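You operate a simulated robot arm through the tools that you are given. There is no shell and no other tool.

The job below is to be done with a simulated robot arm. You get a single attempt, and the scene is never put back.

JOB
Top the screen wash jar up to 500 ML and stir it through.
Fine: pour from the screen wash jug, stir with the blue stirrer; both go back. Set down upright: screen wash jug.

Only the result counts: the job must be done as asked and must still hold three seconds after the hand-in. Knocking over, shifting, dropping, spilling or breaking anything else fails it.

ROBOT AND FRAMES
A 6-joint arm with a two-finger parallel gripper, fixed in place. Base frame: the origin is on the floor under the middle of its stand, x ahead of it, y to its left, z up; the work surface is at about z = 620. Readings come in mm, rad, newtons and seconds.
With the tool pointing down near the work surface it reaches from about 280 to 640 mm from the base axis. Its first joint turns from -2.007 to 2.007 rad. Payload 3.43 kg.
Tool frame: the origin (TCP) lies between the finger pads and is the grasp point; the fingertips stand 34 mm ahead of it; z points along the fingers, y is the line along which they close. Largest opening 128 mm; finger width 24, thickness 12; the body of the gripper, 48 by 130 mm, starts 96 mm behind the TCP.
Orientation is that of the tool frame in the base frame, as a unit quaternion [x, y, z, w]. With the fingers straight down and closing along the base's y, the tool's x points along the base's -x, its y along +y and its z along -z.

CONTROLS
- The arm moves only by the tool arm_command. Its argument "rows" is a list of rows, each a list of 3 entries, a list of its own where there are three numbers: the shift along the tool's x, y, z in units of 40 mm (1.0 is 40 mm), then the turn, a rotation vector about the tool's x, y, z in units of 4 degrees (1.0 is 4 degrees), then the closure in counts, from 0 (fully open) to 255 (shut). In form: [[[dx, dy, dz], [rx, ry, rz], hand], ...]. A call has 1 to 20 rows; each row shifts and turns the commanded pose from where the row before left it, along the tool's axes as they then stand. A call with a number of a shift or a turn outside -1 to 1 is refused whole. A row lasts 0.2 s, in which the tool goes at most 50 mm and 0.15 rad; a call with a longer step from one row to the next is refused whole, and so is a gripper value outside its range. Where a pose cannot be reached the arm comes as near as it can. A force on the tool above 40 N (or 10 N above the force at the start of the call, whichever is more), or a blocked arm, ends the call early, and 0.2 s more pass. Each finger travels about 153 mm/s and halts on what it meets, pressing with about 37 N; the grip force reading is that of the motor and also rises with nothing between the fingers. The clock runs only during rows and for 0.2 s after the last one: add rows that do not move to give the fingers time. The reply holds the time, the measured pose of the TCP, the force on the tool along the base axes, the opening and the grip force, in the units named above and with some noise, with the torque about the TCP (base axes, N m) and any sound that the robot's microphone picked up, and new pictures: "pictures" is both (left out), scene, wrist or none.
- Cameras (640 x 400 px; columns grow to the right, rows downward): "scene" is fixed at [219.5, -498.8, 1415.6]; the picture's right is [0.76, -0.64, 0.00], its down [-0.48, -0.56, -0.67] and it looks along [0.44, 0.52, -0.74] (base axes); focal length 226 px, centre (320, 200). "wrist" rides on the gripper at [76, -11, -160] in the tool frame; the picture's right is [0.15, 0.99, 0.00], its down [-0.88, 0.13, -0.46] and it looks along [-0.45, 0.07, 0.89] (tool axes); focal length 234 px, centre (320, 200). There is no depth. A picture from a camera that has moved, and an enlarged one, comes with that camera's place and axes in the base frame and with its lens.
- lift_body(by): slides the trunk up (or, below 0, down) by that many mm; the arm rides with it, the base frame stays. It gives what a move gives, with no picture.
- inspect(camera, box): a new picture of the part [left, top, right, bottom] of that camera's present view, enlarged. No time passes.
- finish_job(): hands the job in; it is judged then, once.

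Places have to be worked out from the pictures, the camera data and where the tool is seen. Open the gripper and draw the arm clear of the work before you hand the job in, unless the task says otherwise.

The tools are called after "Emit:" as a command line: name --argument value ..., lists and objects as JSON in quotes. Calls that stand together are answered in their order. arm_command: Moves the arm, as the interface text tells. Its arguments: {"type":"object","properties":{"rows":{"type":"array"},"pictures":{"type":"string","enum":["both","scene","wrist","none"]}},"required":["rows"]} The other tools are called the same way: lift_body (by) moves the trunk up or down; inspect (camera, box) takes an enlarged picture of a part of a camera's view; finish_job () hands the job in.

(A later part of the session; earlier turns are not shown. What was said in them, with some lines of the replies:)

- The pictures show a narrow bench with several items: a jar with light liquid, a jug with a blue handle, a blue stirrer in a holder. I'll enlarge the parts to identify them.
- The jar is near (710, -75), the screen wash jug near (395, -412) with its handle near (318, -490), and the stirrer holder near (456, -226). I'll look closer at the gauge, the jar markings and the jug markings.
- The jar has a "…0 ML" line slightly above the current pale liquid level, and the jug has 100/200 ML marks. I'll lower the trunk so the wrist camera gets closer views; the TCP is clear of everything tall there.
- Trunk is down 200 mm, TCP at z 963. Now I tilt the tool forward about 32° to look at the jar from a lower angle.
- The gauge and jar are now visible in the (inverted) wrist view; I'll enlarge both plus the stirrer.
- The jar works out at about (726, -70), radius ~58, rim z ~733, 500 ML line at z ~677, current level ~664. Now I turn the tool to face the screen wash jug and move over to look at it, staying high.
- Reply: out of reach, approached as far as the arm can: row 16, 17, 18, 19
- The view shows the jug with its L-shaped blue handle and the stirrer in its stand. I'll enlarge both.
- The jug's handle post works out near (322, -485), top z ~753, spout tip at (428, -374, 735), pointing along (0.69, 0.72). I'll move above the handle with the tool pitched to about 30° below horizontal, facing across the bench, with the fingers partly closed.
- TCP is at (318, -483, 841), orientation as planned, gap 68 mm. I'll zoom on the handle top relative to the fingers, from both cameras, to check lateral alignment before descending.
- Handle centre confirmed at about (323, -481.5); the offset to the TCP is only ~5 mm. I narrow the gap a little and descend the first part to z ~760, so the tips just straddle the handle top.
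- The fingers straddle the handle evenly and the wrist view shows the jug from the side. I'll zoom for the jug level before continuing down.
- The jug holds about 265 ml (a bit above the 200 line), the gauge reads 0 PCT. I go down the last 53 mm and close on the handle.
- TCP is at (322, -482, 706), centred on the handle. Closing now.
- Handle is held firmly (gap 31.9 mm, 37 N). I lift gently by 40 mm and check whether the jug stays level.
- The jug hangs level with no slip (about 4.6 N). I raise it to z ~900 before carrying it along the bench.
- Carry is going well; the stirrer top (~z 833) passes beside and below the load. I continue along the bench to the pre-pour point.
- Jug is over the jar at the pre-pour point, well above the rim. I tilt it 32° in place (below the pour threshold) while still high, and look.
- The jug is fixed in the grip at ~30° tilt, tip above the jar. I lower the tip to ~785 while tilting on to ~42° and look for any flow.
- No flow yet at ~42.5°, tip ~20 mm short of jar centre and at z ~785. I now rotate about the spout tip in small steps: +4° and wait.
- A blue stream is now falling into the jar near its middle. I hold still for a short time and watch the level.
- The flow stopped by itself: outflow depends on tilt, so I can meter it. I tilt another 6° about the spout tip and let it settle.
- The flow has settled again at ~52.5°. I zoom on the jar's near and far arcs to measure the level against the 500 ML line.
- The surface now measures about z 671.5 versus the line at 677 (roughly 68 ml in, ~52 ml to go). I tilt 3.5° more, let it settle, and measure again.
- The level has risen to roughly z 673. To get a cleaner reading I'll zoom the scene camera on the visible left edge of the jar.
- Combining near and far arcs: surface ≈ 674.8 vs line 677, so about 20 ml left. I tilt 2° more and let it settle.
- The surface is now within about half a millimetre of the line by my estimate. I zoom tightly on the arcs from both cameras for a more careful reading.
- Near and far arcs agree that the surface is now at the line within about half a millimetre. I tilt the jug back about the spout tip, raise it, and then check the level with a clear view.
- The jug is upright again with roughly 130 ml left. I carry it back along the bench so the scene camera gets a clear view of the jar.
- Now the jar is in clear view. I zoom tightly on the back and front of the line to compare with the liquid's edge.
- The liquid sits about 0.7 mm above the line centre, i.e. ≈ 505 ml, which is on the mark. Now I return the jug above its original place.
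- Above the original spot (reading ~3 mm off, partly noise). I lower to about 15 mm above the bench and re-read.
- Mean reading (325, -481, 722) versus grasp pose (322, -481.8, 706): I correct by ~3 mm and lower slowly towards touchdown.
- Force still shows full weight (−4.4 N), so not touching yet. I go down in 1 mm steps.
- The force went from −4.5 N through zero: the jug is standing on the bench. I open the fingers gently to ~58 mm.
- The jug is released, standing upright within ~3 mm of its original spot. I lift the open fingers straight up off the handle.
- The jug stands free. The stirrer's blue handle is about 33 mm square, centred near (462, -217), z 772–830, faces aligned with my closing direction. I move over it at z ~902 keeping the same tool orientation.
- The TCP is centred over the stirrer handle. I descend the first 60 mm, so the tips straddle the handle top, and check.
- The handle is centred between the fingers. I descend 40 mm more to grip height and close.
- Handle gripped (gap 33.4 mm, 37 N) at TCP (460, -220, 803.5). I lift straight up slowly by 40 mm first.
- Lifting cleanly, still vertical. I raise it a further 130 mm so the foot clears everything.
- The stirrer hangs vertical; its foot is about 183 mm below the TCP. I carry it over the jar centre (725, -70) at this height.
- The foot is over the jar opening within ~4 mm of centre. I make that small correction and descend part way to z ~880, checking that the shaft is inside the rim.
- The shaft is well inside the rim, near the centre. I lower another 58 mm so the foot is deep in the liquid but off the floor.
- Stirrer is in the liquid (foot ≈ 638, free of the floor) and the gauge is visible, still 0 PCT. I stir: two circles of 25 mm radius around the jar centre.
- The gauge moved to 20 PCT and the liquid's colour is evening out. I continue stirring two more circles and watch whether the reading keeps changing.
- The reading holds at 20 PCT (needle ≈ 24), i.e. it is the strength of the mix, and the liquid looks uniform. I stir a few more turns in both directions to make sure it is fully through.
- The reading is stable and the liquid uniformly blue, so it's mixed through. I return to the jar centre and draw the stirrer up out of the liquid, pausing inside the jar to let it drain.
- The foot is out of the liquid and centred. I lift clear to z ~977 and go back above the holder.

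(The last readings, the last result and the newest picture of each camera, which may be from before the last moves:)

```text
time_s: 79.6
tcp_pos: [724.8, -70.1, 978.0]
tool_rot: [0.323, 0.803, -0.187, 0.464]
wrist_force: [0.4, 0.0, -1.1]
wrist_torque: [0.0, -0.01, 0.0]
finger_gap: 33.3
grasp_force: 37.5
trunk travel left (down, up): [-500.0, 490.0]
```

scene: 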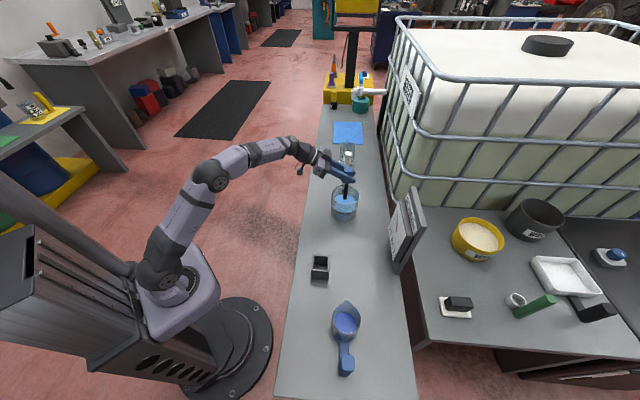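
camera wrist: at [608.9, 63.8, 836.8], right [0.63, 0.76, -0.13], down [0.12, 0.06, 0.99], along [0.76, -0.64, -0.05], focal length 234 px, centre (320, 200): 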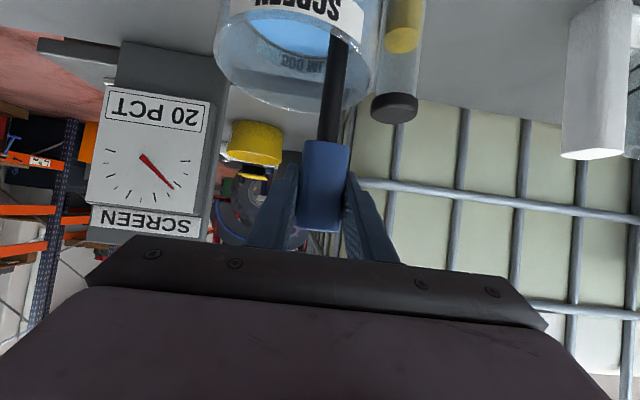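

Emit:
arm_command --rows '[[[0.05, -0.33, -0.085], [0, 0, 0], 255], [[0.1, -0.663, -0.171], [0, 0, 0], 255], [[0.1, -0.663, -0.171], [0, 0, 0], 255], [[0.1, -0.663, -0.171], [0, 0, 0], 255], [[0.1, -0.663, -0.171], [0, 0, 0], 255], [[0.1, -0.663, -0.171], [0, 0, 0], 255], [[0.1, -0.663, -0.171], [0, 0, 0], 255], [[0.1, -0.663, -0.171], [0, 0, 0], 255], [[0.1, -0.663, -0.171], [0, 0, 0], 255], [[0.1, -0.663, -0.171], [0, 0, 0], 255], [[0.1, -0.663, -0.171], [0, 0, 0], 255], [[0.05, -0.33, -0.085], [0, 0, 0], 255], [[0, 0, 0], [0, 0, 0], 255], [[0, 0, 0], [0, 0, 0], 255]]'

Emit:
inspect --camera "scene" --box '[270, 180, 390, 300]'

Emit:
inspect --camera "scene" --box '[328, 184, 362, 216]'

```text
time_s: 82.6
tcp_pos: [460.8, -219.8, 976.2]
tool_rot: [0.324, 0.803, -0.188, 0.464]
wrist_force: [0.2, 0.0, -0.7]
wrist_torque: [0.0, 0.05, -0.01]
finger_gap: 33.2
grasp_force: 37.6
trunk travel left (down, up): [-500.0, 490.0]
camera wrist: at [326.9, -104.8, 990.6], right [0.63, 0.76, -0.13], down [0.12, 0.06, 0.99], along [0.76, -0.64, -0.05], focal length 234 px, centre (320, 200)
```

scene: 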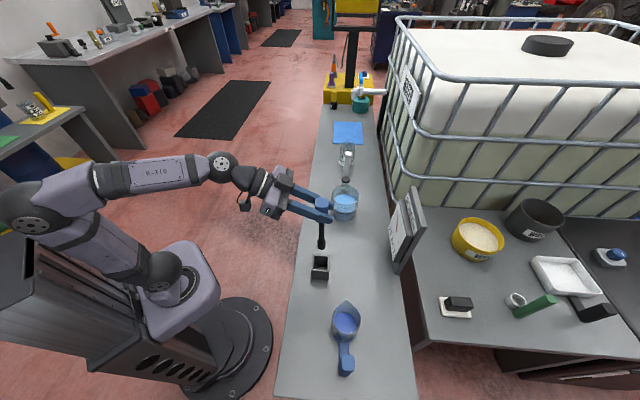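
wrist: 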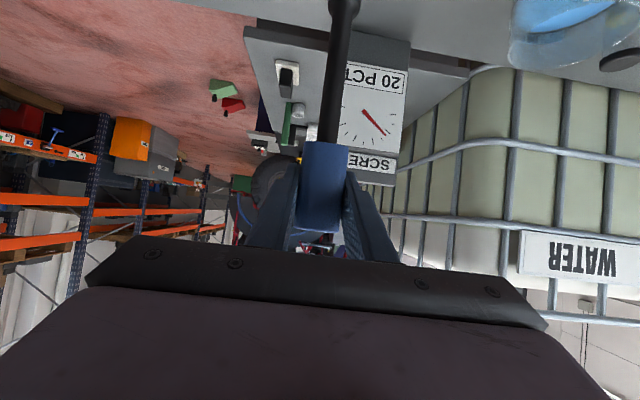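

```text
3.33 times, centred on (330, 240) of scene
camera zoom: at [219.5, -498.8, 1415.6], right [0.76, -0.64, 0.0], down [-0.48, -0.56, -0.67], along [0.44, 0.52, -0.74], focal length 753 px, centre (287, 67)
```

zoom: 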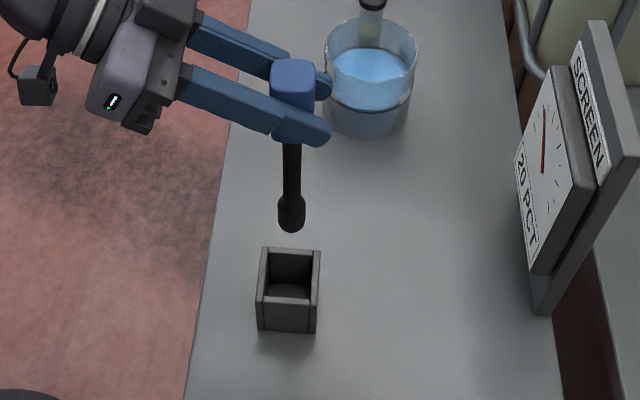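

```text
12.50 times, centred on (345, 200) of scene
camera zoom: at [219.5, -498.8, 1415.6], right [0.76, -0.64, 0.0], down [-0.48, -0.56, -0.67], along [0.44, 0.52, -0.74], focal length 2822 px, centre (8, 200)
```

zoom: 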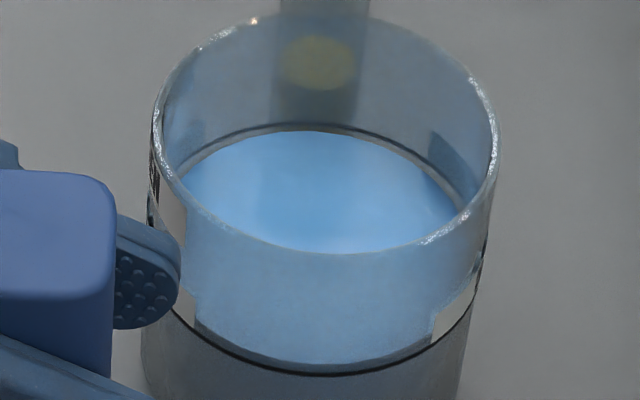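

Uniform blue now, and the jar is in view again. Let me recheck the level with clean edges while the arm is here.

Emit:
inspect --camera "scene" --box '[342, 193, 350, 198]'

Emit:
inspect --camera "scene" --box '[342, 210, 350, 215]'

Emit:
inspect --camera "scene" --box '[348, 188, 364, 216]'

```text
16.00 times, centred on (346, 196) of scene
camera zoom: at [219.5, -498.8, 1415.6], right [0.76, -0.64, 0.0], down [-0.48, -0.56, -0.67], along [0.44, 0.52, -0.74], focal length 3612 px, centre (-96, 272)
```

zoom: 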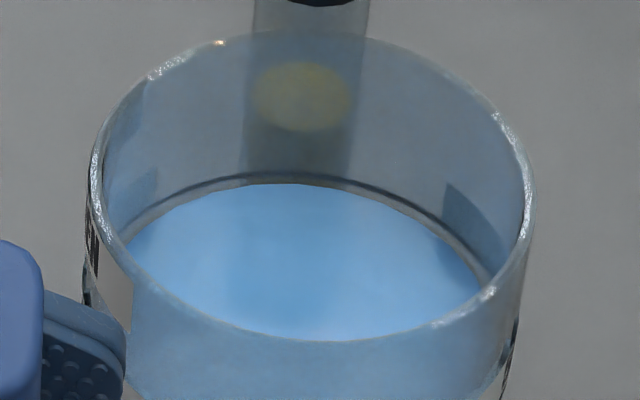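

```text
16.00 times, centred on (346, 212) of scene
camera zoom: at [219.5, -498.8, 1415.6], right [0.76, -0.64, 0.0], down [-0.48, -0.56, -0.67], along [0.44, 0.52, -0.74], focal length 3612 px, centre (-96, 0)
```

zoom: 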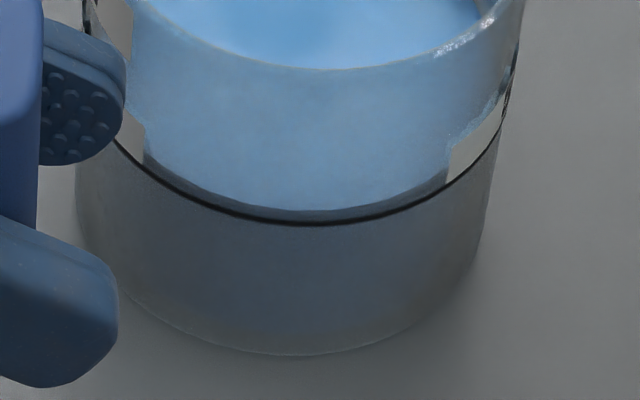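

```text
14.29 times, centred on (356, 202) of scene
camera zoom: at [219.5, -498.8, 1415.6], right [0.76, -0.64, 0.0], down [-0.48, -0.56, -0.67], along [0.44, 0.52, -0.74], focal length 3225 px, centre (-194, 171)
```

zoom: 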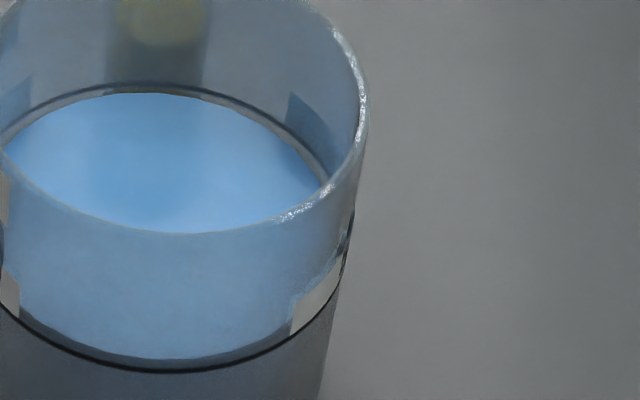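

The level reads ≈ 0.4 mm above the line centre (~504 ml). Now I lower the stirrer towards its holder, with a ~2 mm correction, stopping with the foot just above the holder's rim to check alignment.

Emit:
arm_command --rows '[[[0.025, 0, -0.043], [0, 0, 0], 255], [[0.4335, 0, 0.249], [0, 0, 0], 255], [[0.4335, 0, 0.249], [0, 0, 0], 255], [[0.4335, 0, 0.249], [0, 0, 0], 255], [[0.325, 0, 0.187], [0, 0, 0], 255], [[0, 0, 0], [0, 0, 0], 255]]' --pictures "none"

Emit:
inspect --camera "scene" --box '[290, 200, 360, 290]'

Emit:
inspect --camera "wrist" --box '[240, 0, 460, 160]'

```text
time_s: 84.0
tcp_pos: [458.6, -217.1, 901.0]
tool_rot: [0.322, 0.804, -0.186, 0.465]
wrist_force: [-0.1, 0.1, -0.4]
wrist_torque: [-0.01, 0.04, -0.01]
finger_gap: 33.3
grasp_force: 37.1
trunk travel left (down, up): [-500.0, 490.0]
```

```text
4.44 times, centred on (325, 245) of scene
camera zoom: at [219.5, -498.8, 1415.6], right [0.76, -0.64, 0.0], down [-0.48, -0.56, -0.67], along [0.44, 0.52, -0.74], focal length 1003 px, centre (298, 0)
```

zoom: 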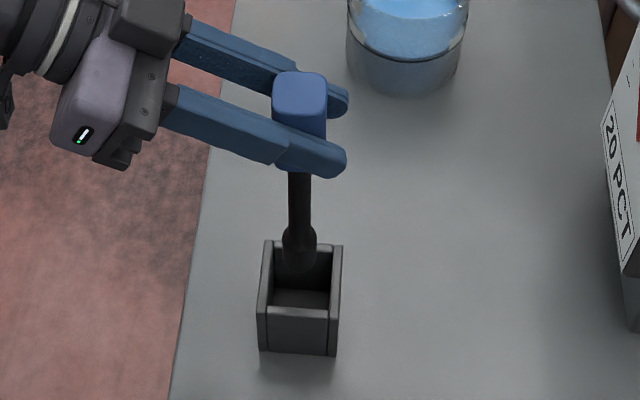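

```text
2.50 times, centred on (350, 80) of wrist
camera zoom: at [324.5, -102.3, 915.5], right [0.63, 0.76, -0.13], down [0.12, 0.06, 0.99], along [0.76, -0.64, -0.05], focal length 585 px, centre (245, 500)
```

zoom: 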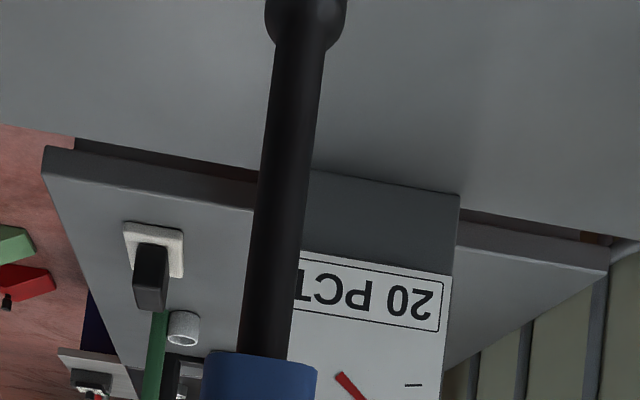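

Foot is above the opening and nearly centred (about 1.5 mm off). I correct slightly and lower it into the holder to z ~830.

Emit:
arm_command --rows '[[[-0.0187, -0.0125, 0.0325], [0, 0, 0], 255], [[0.39, 0, 0.224], [0, 0, 0], 255], [[0.39, 0, 0.224], [0, 0, 0], 255], [[0.39, 0, 0.224], [0, 0, 0], 255], [[0.39, 0, 0.224], [0, 0, 0], 255], [[0, 0, 0], [0, 0, 0], 255]]' --pictures "none"

Emit:
inspect --camera "scene" --box '[290, 200, 360, 290]'

Emit:
inspect --camera "wrist" --box '[240, 0, 460, 160]'

```text
time_s: 85.4
tcp_pos: [460.0, -218.7, 827.5]
tool_rot: [0.324, 0.803, -0.188, 0.464]
wrist_force: [0.7, -0.2, -0.2]
wrist_torque: [0.0, -0.02, -0.03]
finger_gap: 33.0
grasp_force: 36.9
trunk travel left (down, up): [-500.0, 490.0]
```

```text
4.44 times, centred on (325, 245) of scene
camera zoom: at [219.5, -498.8, 1415.6], right [0.76, -0.64, 0.0], down [-0.48, -0.56, -0.67], along [0.44, 0.52, -0.74], focal length 1003 px, centre (298, 0)
```

zoom: 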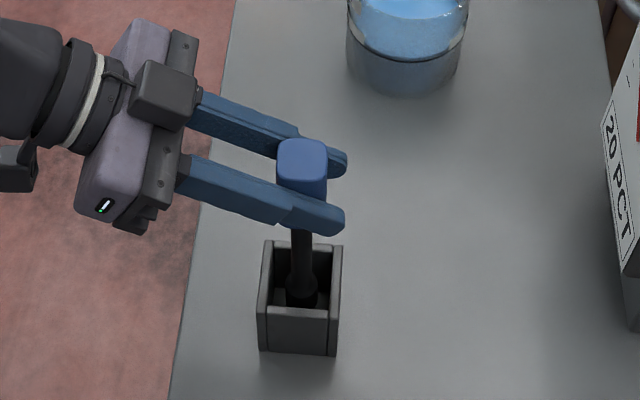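

```text
2.50 times, centred on (350, 80) of wrist
camera zoom: at [325.5, -103.7, 843.8], right [0.63, 0.76, -0.13], down [0.12, 0.06, 0.99], along [0.77, -0.64, -0.05], focal length 585 px, centre (245, 500)
```

zoom: 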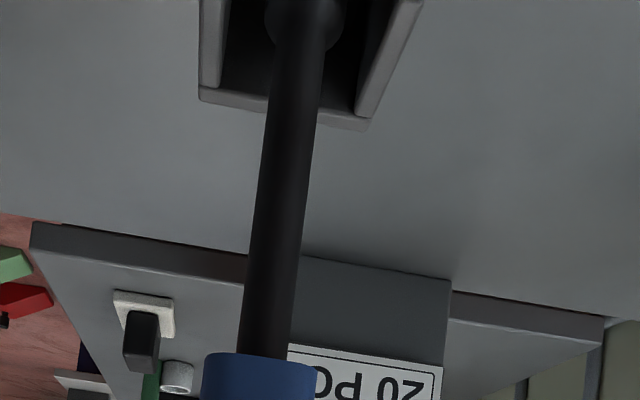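

The foot is inside the holder, well centred. I lower the remaining distance: 20 mm, then small steps until it rests.

Emit:
arm_command --rows '[[[0.217, 0, 0.1245], [0, 0, 0], 255], [[0.217, 0, 0.1245], [0, 0, 0], 255], [[0, 0, 0], [0, 0, 0], 255]]' --pictures "none"

Emit:
arm_command --rows '[[[0.0325, 0, 0.0187], [0, 0, 0], 255], [[0, 0, 0], [0, 0, 0], 255]]' --pictures "none"

Emit:
arm_command --rows '[[[0.0325, 0, 0.0187], [0, 0, 0], 255], [[0, 0, 0], [0, 0, 0], 255]]' --pictures "none"

```text
time_s: 86.2
tcp_pos: [459.4, -219.2, 809.2]
tool_rot: [0.324, 0.803, -0.188, 0.464]
wrist_force: [0.1, -0.1, -1.7]
wrist_torque: [-0.01, -0.01, 0.0]
finger_gap: 33.2
grasp_force: 36.3
trunk travel left (down, up): [-500.0, 490.0]
```

```text
time_s: 86.8
tcp_pos: [459.5, -218.5, 808.5]
tool_rot: [0.323, 0.803, -0.188, 0.464]
wrist_force: [-0.2, 0.1, 0.5]
wrist_torque: [0.01, 0.01, 0.02]
finger_gap: 33.3
grasp_force: 37.2
trunk travel left (down, up): [-500.0, 490.0]
```

```text
time_s: 87.4
tcp_pos: [459.9, -219.0, 805.7]
tool_rot: [0.323, 0.803, -0.187, 0.464]
wrist_force: [0.7, -0.1, -1.2]
wrist_torque: [-0.03, 0.01, 0.0]
finger_gap: 33.3
grasp_force: 37.3
trunk travel left (down, up): [-500.0, 490.0]
```

Position (460, -219, 805.7), about 2 mm above the original grasp height. Two more 1 mm steps.

Emit:
arm_command --rows '[[[0.025, 0, 0.0144], [0, 0, 0], 255], [[0, 0, 0], [0, 0, 0], 255]]' --pictures "none"

Emit:
arm_command --rows '[[[0.022, 0, 0.0125], [0, 0, 0], 255], [[0, 0, 0], [0, 0, 0], 255]]' --pictures "wrist"

Emit:
inspect --camera "scene" --box '[290, 200, 360, 290]'

```text
time_s: 88.0
tcp_pos: [461.2, -219.0, 805.8]
tool_rot: [0.323, 0.803, -0.187, 0.464]
wrist_force: [0.6, -0.2, -0.5]
wrist_torque: [0.0, 0.02, -0.02]
finger_gap: 33.3
grasp_force: 37.0
trunk travel left (down, up): [-500.0, 490.0]
```

```text
time_s: 88.6
tcp_pos: [459.9, -218.9, 804.7]
tool_rot: [0.323, 0.803, -0.187, 0.464]
wrist_force: [0.1, 0.1, 0.2]
wrist_torque: [0.04, -0.01, 0.02]
finger_gap: 33.4
grasp_force: 36.9
trunk travel left (down, up): [-500.0, 490.0]
camera wrist: at [325.5, -105.2, 819.6], right [0.63, 0.76, -0.13], down [0.12, 0.06, 0.99], along [0.76, -0.64, -0.05], focal length 234 px, centre (320, 200)
```

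wrist: 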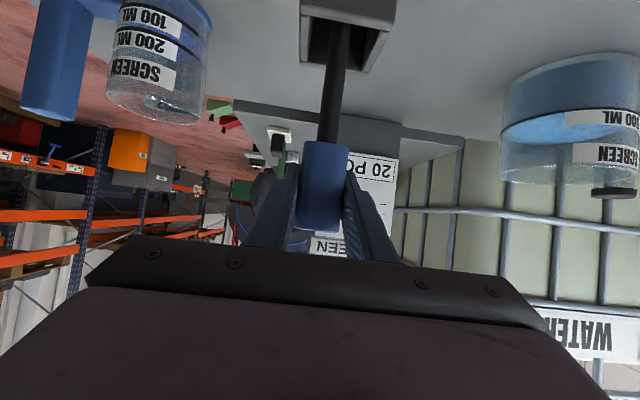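

```text
4.44 times, centred on (325, 245) of scene
camera zoom: at [219.5, -498.8, 1415.6], right [0.76, -0.64, 0.0], down [-0.48, -0.56, -0.67], along [0.44, 0.52, -0.74], focal length 1003 px, centre (298, 0)
```

zoom: 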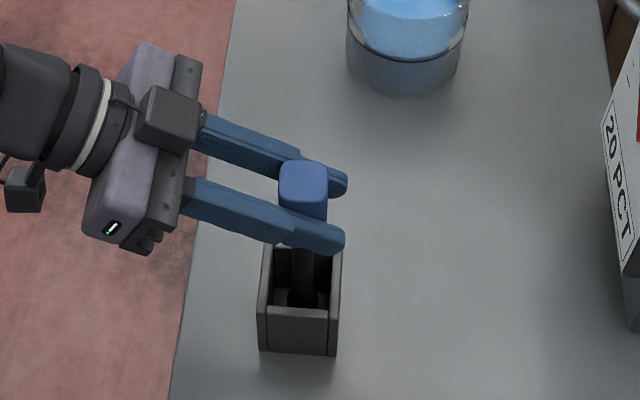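

z 804.7 with force near zero: nearly at rest. One more millimetre, watching the force.

Emit:
arm_command --rows '[[[0.022, 0, 0.0125], [0, 0, 0], 255], [[0, 0, 0], [0, 0, 0], 255]]' --pictures "none"

Emit:
arm_command --rows '[[[0.022, 0, 0.0125], [0, 0, 0], 255], [[0, 0, 0], [0, 0, 0], 255]]' --pictures "none"

```text
time_s: 89.2
tcp_pos: [459.9, -219.6, 803.0]
tool_rot: [0.323, 0.803, -0.188, 0.464]
wrist_force: [0.7, 0.3, -1.3]
wrist_torque: [0.02, 0.01, 0.01]
finger_gap: 33.0
grasp_force: 36.9
trunk travel left (down, up): [-500.0, 490.0]
```

```text
time_s: 89.8
tcp_pos: [460.1, -220.3, 801.4]
tool_rot: [0.323, 0.802, -0.188, 0.465]
wrist_force: [1.0, 0.5, 4.2]
wrist_torque: [0.23, -0.06, -0.05]
finger_gap: 33.1
grasp_force: 37.5
trunk travel left (down, up): [-500.0, 490.0]
```

Contact is clear now (+4.2 N). I back off half a millimetre and open the fingers gently.

Emit:
arm_command --rows '[[[-0.014, 0, -0.008], [0, 0, 0], 255], [[0, 0, 0], [0, 0, 0], 195], [[0, 0, 0], [0, 0, 0], 180], [[0, 0, 0], [0, 0, 0], 160], [[0, 0, 0], [0, 0, 0], 138], [[0, 0, 0], [0, 0, 0], 138], [[0, 0, 0], [0, 0, 0], 138]]'

Emit:
inspect --camera "scene" --box '[290, 200, 360, 290]'

Emit:
inspect --camera "wrist" --box '[220, 0, 460, 240]'

```text
time_s: 91.4
tcp_pos: [460.2, -220.7, 803.4]
tool_rot: [0.323, 0.803, -0.187, 0.465]
wrist_force: [-0.6, -0.5, 0.2]
wrist_torque: [-0.01, -0.02, -0.02]
finger_gap: 58.8
grasp_force: 0.0
trunk travel left (down, up): [-500.0, 490.0]
camera wrist: at [325.8, -105.5, 817.8], right [0.63, 0.76, -0.13], down [0.12, 0.06, 0.99], along [0.76, -0.64, -0.05], focal length 234 px, centre (320, 200)
```

scene: 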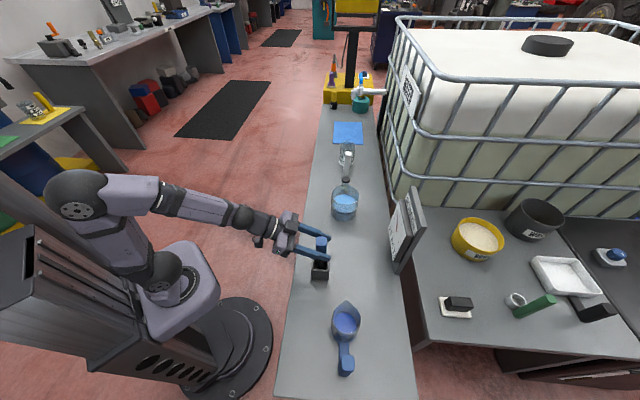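
wrist: 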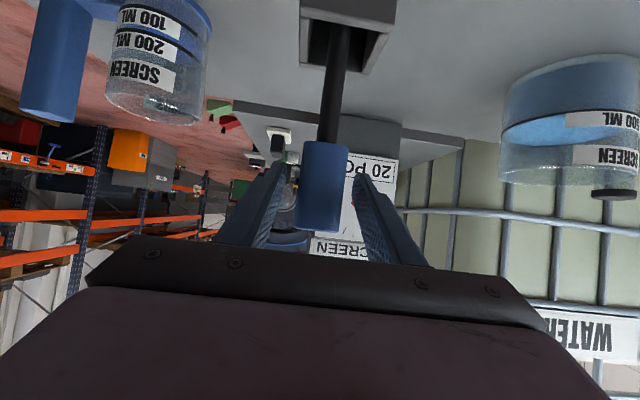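

```text
4.44 times, centred on (325, 245) of scene
camera zoom: at [219.5, -498.8, 1415.6], right [0.76, -0.64, 0.0], down [-0.48, -0.56, -0.67], along [0.44, 0.52, -0.74], focal length 1003 px, centre (298, 0)
```

zoom: 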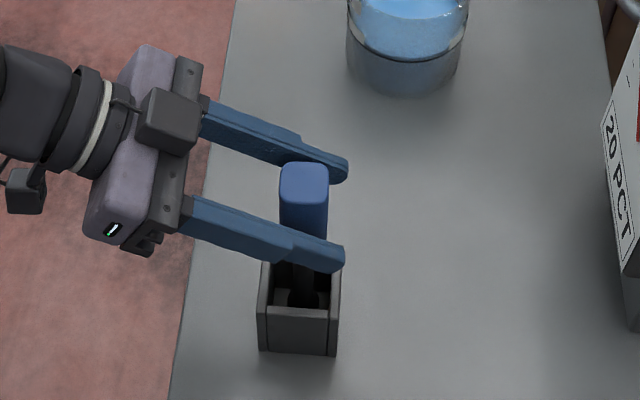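

```text
1.67 times, centred on (340, 120) of wrist
camera zoom: at [325.8, -105.5, 817.8], right [0.63, 0.76, -0.13], down [0.12, 0.06, 0.99], along [0.76, -0.64, -0.05], focal length 390 px, centre (287, 333)
```

zoom: 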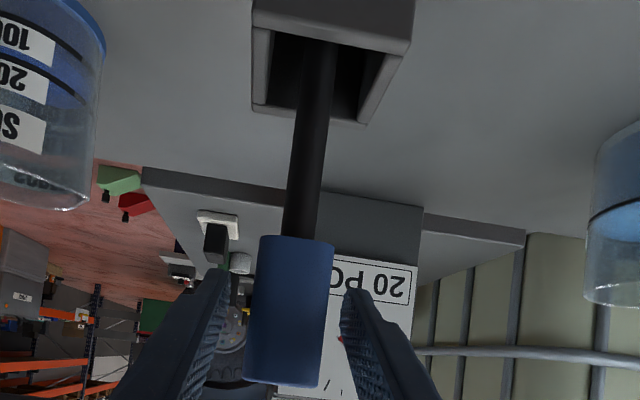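

The stirrer stands upright in its holder, released, with clearance on both sides. I lift the open fingers straight up.

Emit:
arm_command --rows '[[[-0.217, 0, -0.1245], [0, 0, 0], 138], [[-0.4335, 0, -0.249], [0, 0, 0], 138], [[-0.65, 0, -0.374], [0, 0, 0], 138], [[-0.65, 0, -0.374], [0, 0, 0], 138], [[-0.65, 0, -0.374], [0, 0, 0], 138], [[-0.65, 0, -0.374], [0, 0, 0], 138], [[0, 0, 0], [0, 0, 0], 138]]'

Emit:
inspect --camera "scene" --box '[290, 200, 360, 290]'

Emit:
inspect --camera "wrist" --box '[60, 0, 480, 200]'

```text
time_s: 93.0
tcp_pos: [459.2, -217.4, 953.9]
tool_rot: [0.323, 0.803, -0.187, 0.464]
wrist_force: [-0.3, 0.5, 1.0]
wrist_torque: [0.02, -0.01, 0.04]
finger_gap: 59.1
grasp_force: 0.1
trunk travel left (down, up): [-500.0, 490.0]
camera wrist: at [324.7, -103.7, 968.4], right [0.63, 0.76, -0.13], down [0.12, 0.06, 0.99], along [0.76, -0.64, -0.05], focal length 234 px, centre (320, 200)
```

scene: 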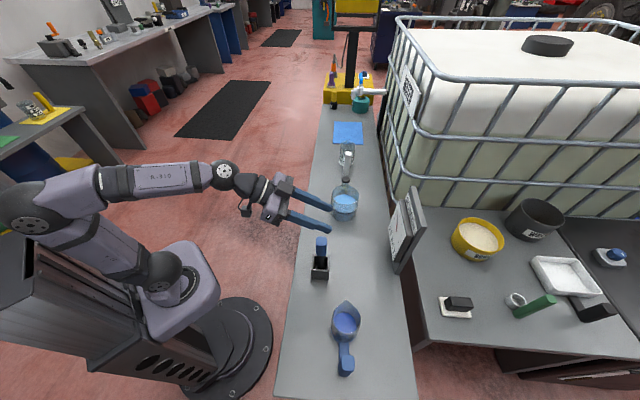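
wrist: 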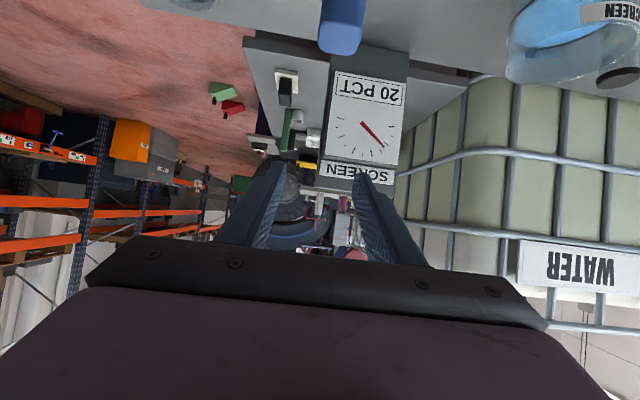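

```text
4.44 times, centred on (325, 245) of scene
camera zoom: at [219.5, -498.8, 1415.6], right [0.76, -0.64, 0.0], down [-0.48, -0.56, -0.67], along [0.44, 0.52, -0.74], focal length 1003 px, centre (298, 0)
```

zoom: 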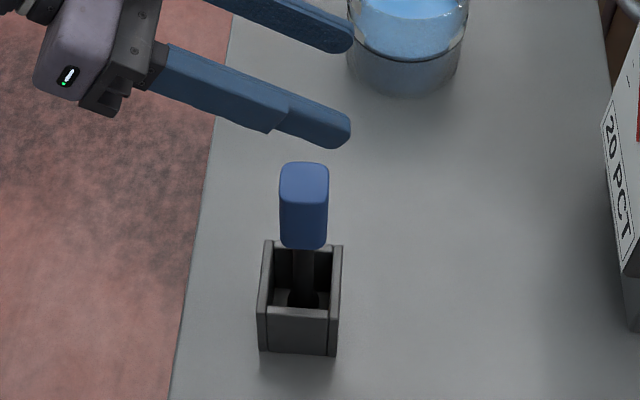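

```text
1.52 times, centred on (270, 100) of wrist
camera zoom: at [324.7, -103.7, 968.4], right [0.63, 0.76, -0.13], down [0.12, 0.06, 0.99], along [0.76, -0.64, -0.05], focal length 357 px, centre (396, 352)
```

zoom: 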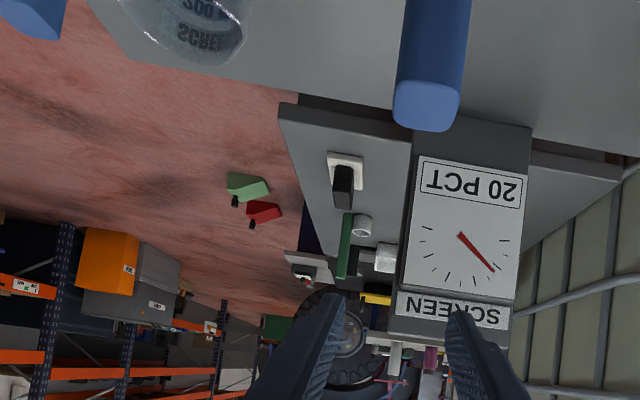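

Everything is back in place. I open the gripper fully up here, raise the trunk to draw the arm clear, and do a last check of the whole scene.

Emit:
arm_command --rows '[[[-0.5, 0, -0.287], [0, 0, 0], 60], [[-0.5, 0, -0.287], [0, 0, 0], 0], [[0, 0, 0], [0, 0, 0], 0]]' --pictures "none"

Emit:
lift_body --by 180

Emit:
inspect --camera "scene" --box '[280, 280, 400, 400]'

Emit:
inspect --camera "scene" --box '[280, 120, 420, 290]'

Emit:
inspect --camera "scene" --box '[328, 184, 362, 216]'

```text
time_s: 93.8
tcp_pos: [459.6, -218.9, 998.8]
tool_rot: [0.322, 0.804, -0.186, 0.465]
wrist_force: [0.0, -0.1, -0.3]
wrist_torque: [0.02, -0.01, 0.01]
finger_gap: 128.2
grasp_force: 0.1
trunk travel left (down, up): [-500.0, 490.0]
```

```text
time_s: 95.8
tcp_pos: [460.2, -219.5, 1178.5]
tool_rot: [0.323, 0.803, -0.187, 0.464]
wrist_force: [-0.2, -0.6, 0.8]
wrist_torque: [0.0, 0.01, 0.01]
finger_gap: 127.7
grasp_force: 0.0
trunk travel left (down, up): [-680.0, 310.0]
```

```text
3.33 times, centred on (340, 340) of scene
camera zoom: at [219.5, -498.8, 1415.6], right [0.76, -0.64, 0.0], down [-0.48, -0.56, -0.67], along [0.44, 0.52, -0.74], focal length 753 px, centre (253, -267)
```

zoom: 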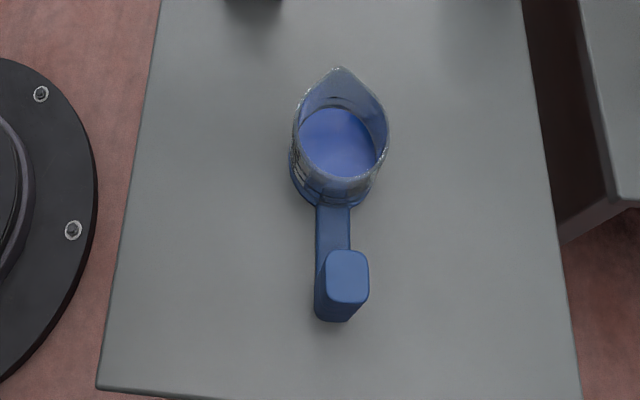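

```text
2.35 times, centred on (350, 205) of scene
camera zoom: at [219.5, -498.8, 1415.6], right [0.76, -0.64, 0.0], down [-0.48, -0.56, -0.67], along [0.44, 0.52, -0.74], focal length 531 px, centre (249, 188)
```

zoom: 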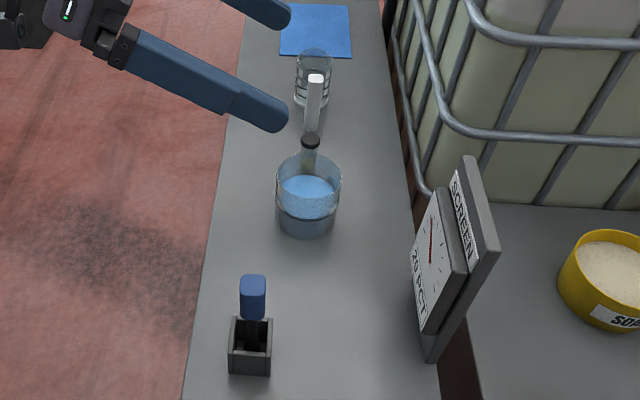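

```text
12.50 times, centred on (345, 200) of scene
camera zoom: at [219.5, -498.8, 1415.6], right [0.76, -0.64, 0.0], down [-0.48, -0.56, -0.67], along [0.44, 0.52, -0.74], focal length 2822 px, centre (8, 200)
```

zoom: 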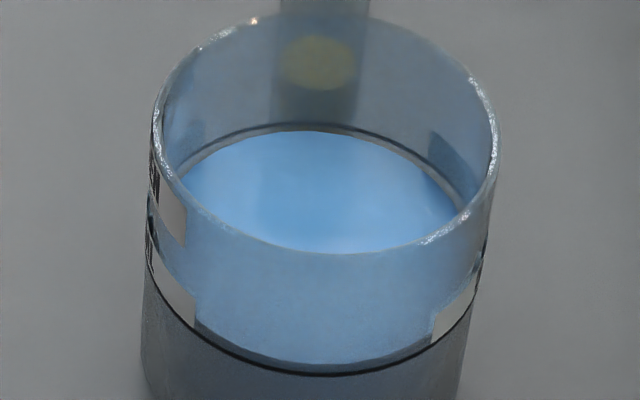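

The jar is filled to the 500 ML line and uniformly mixed. The jug stands upright within about 3 mm of its place, the stirrer is in its holder, nothing has been spilled or shifted, and the arm is clear with the gripper open. Handing in.

Emit:
finish_job

```text
The job is handed in.
```

The screen wash jar is topped up to the 500 ML line and stirred through, and I've handed the job in. I haven't seen a result from the judging.

- **Level:** the liquid sits about 0.4 mm above the centre of the line, which I estimate as roughly 504 ml. I measured this from the camera pictures, so allow 5–10 ml either way.
- **Mix:** the liquid is an even blue. The gauge went from 0 to 20 PCT after two stirs and stayed there through several more in both directions.
- **Jug:** it stands upright about 3 mm from where it started.
- **Stirrer:** it is back upright in its holder.
- **Bench:** the last pictures show no spills and nothing else moved. The gripper is open and the arm is raised clear.
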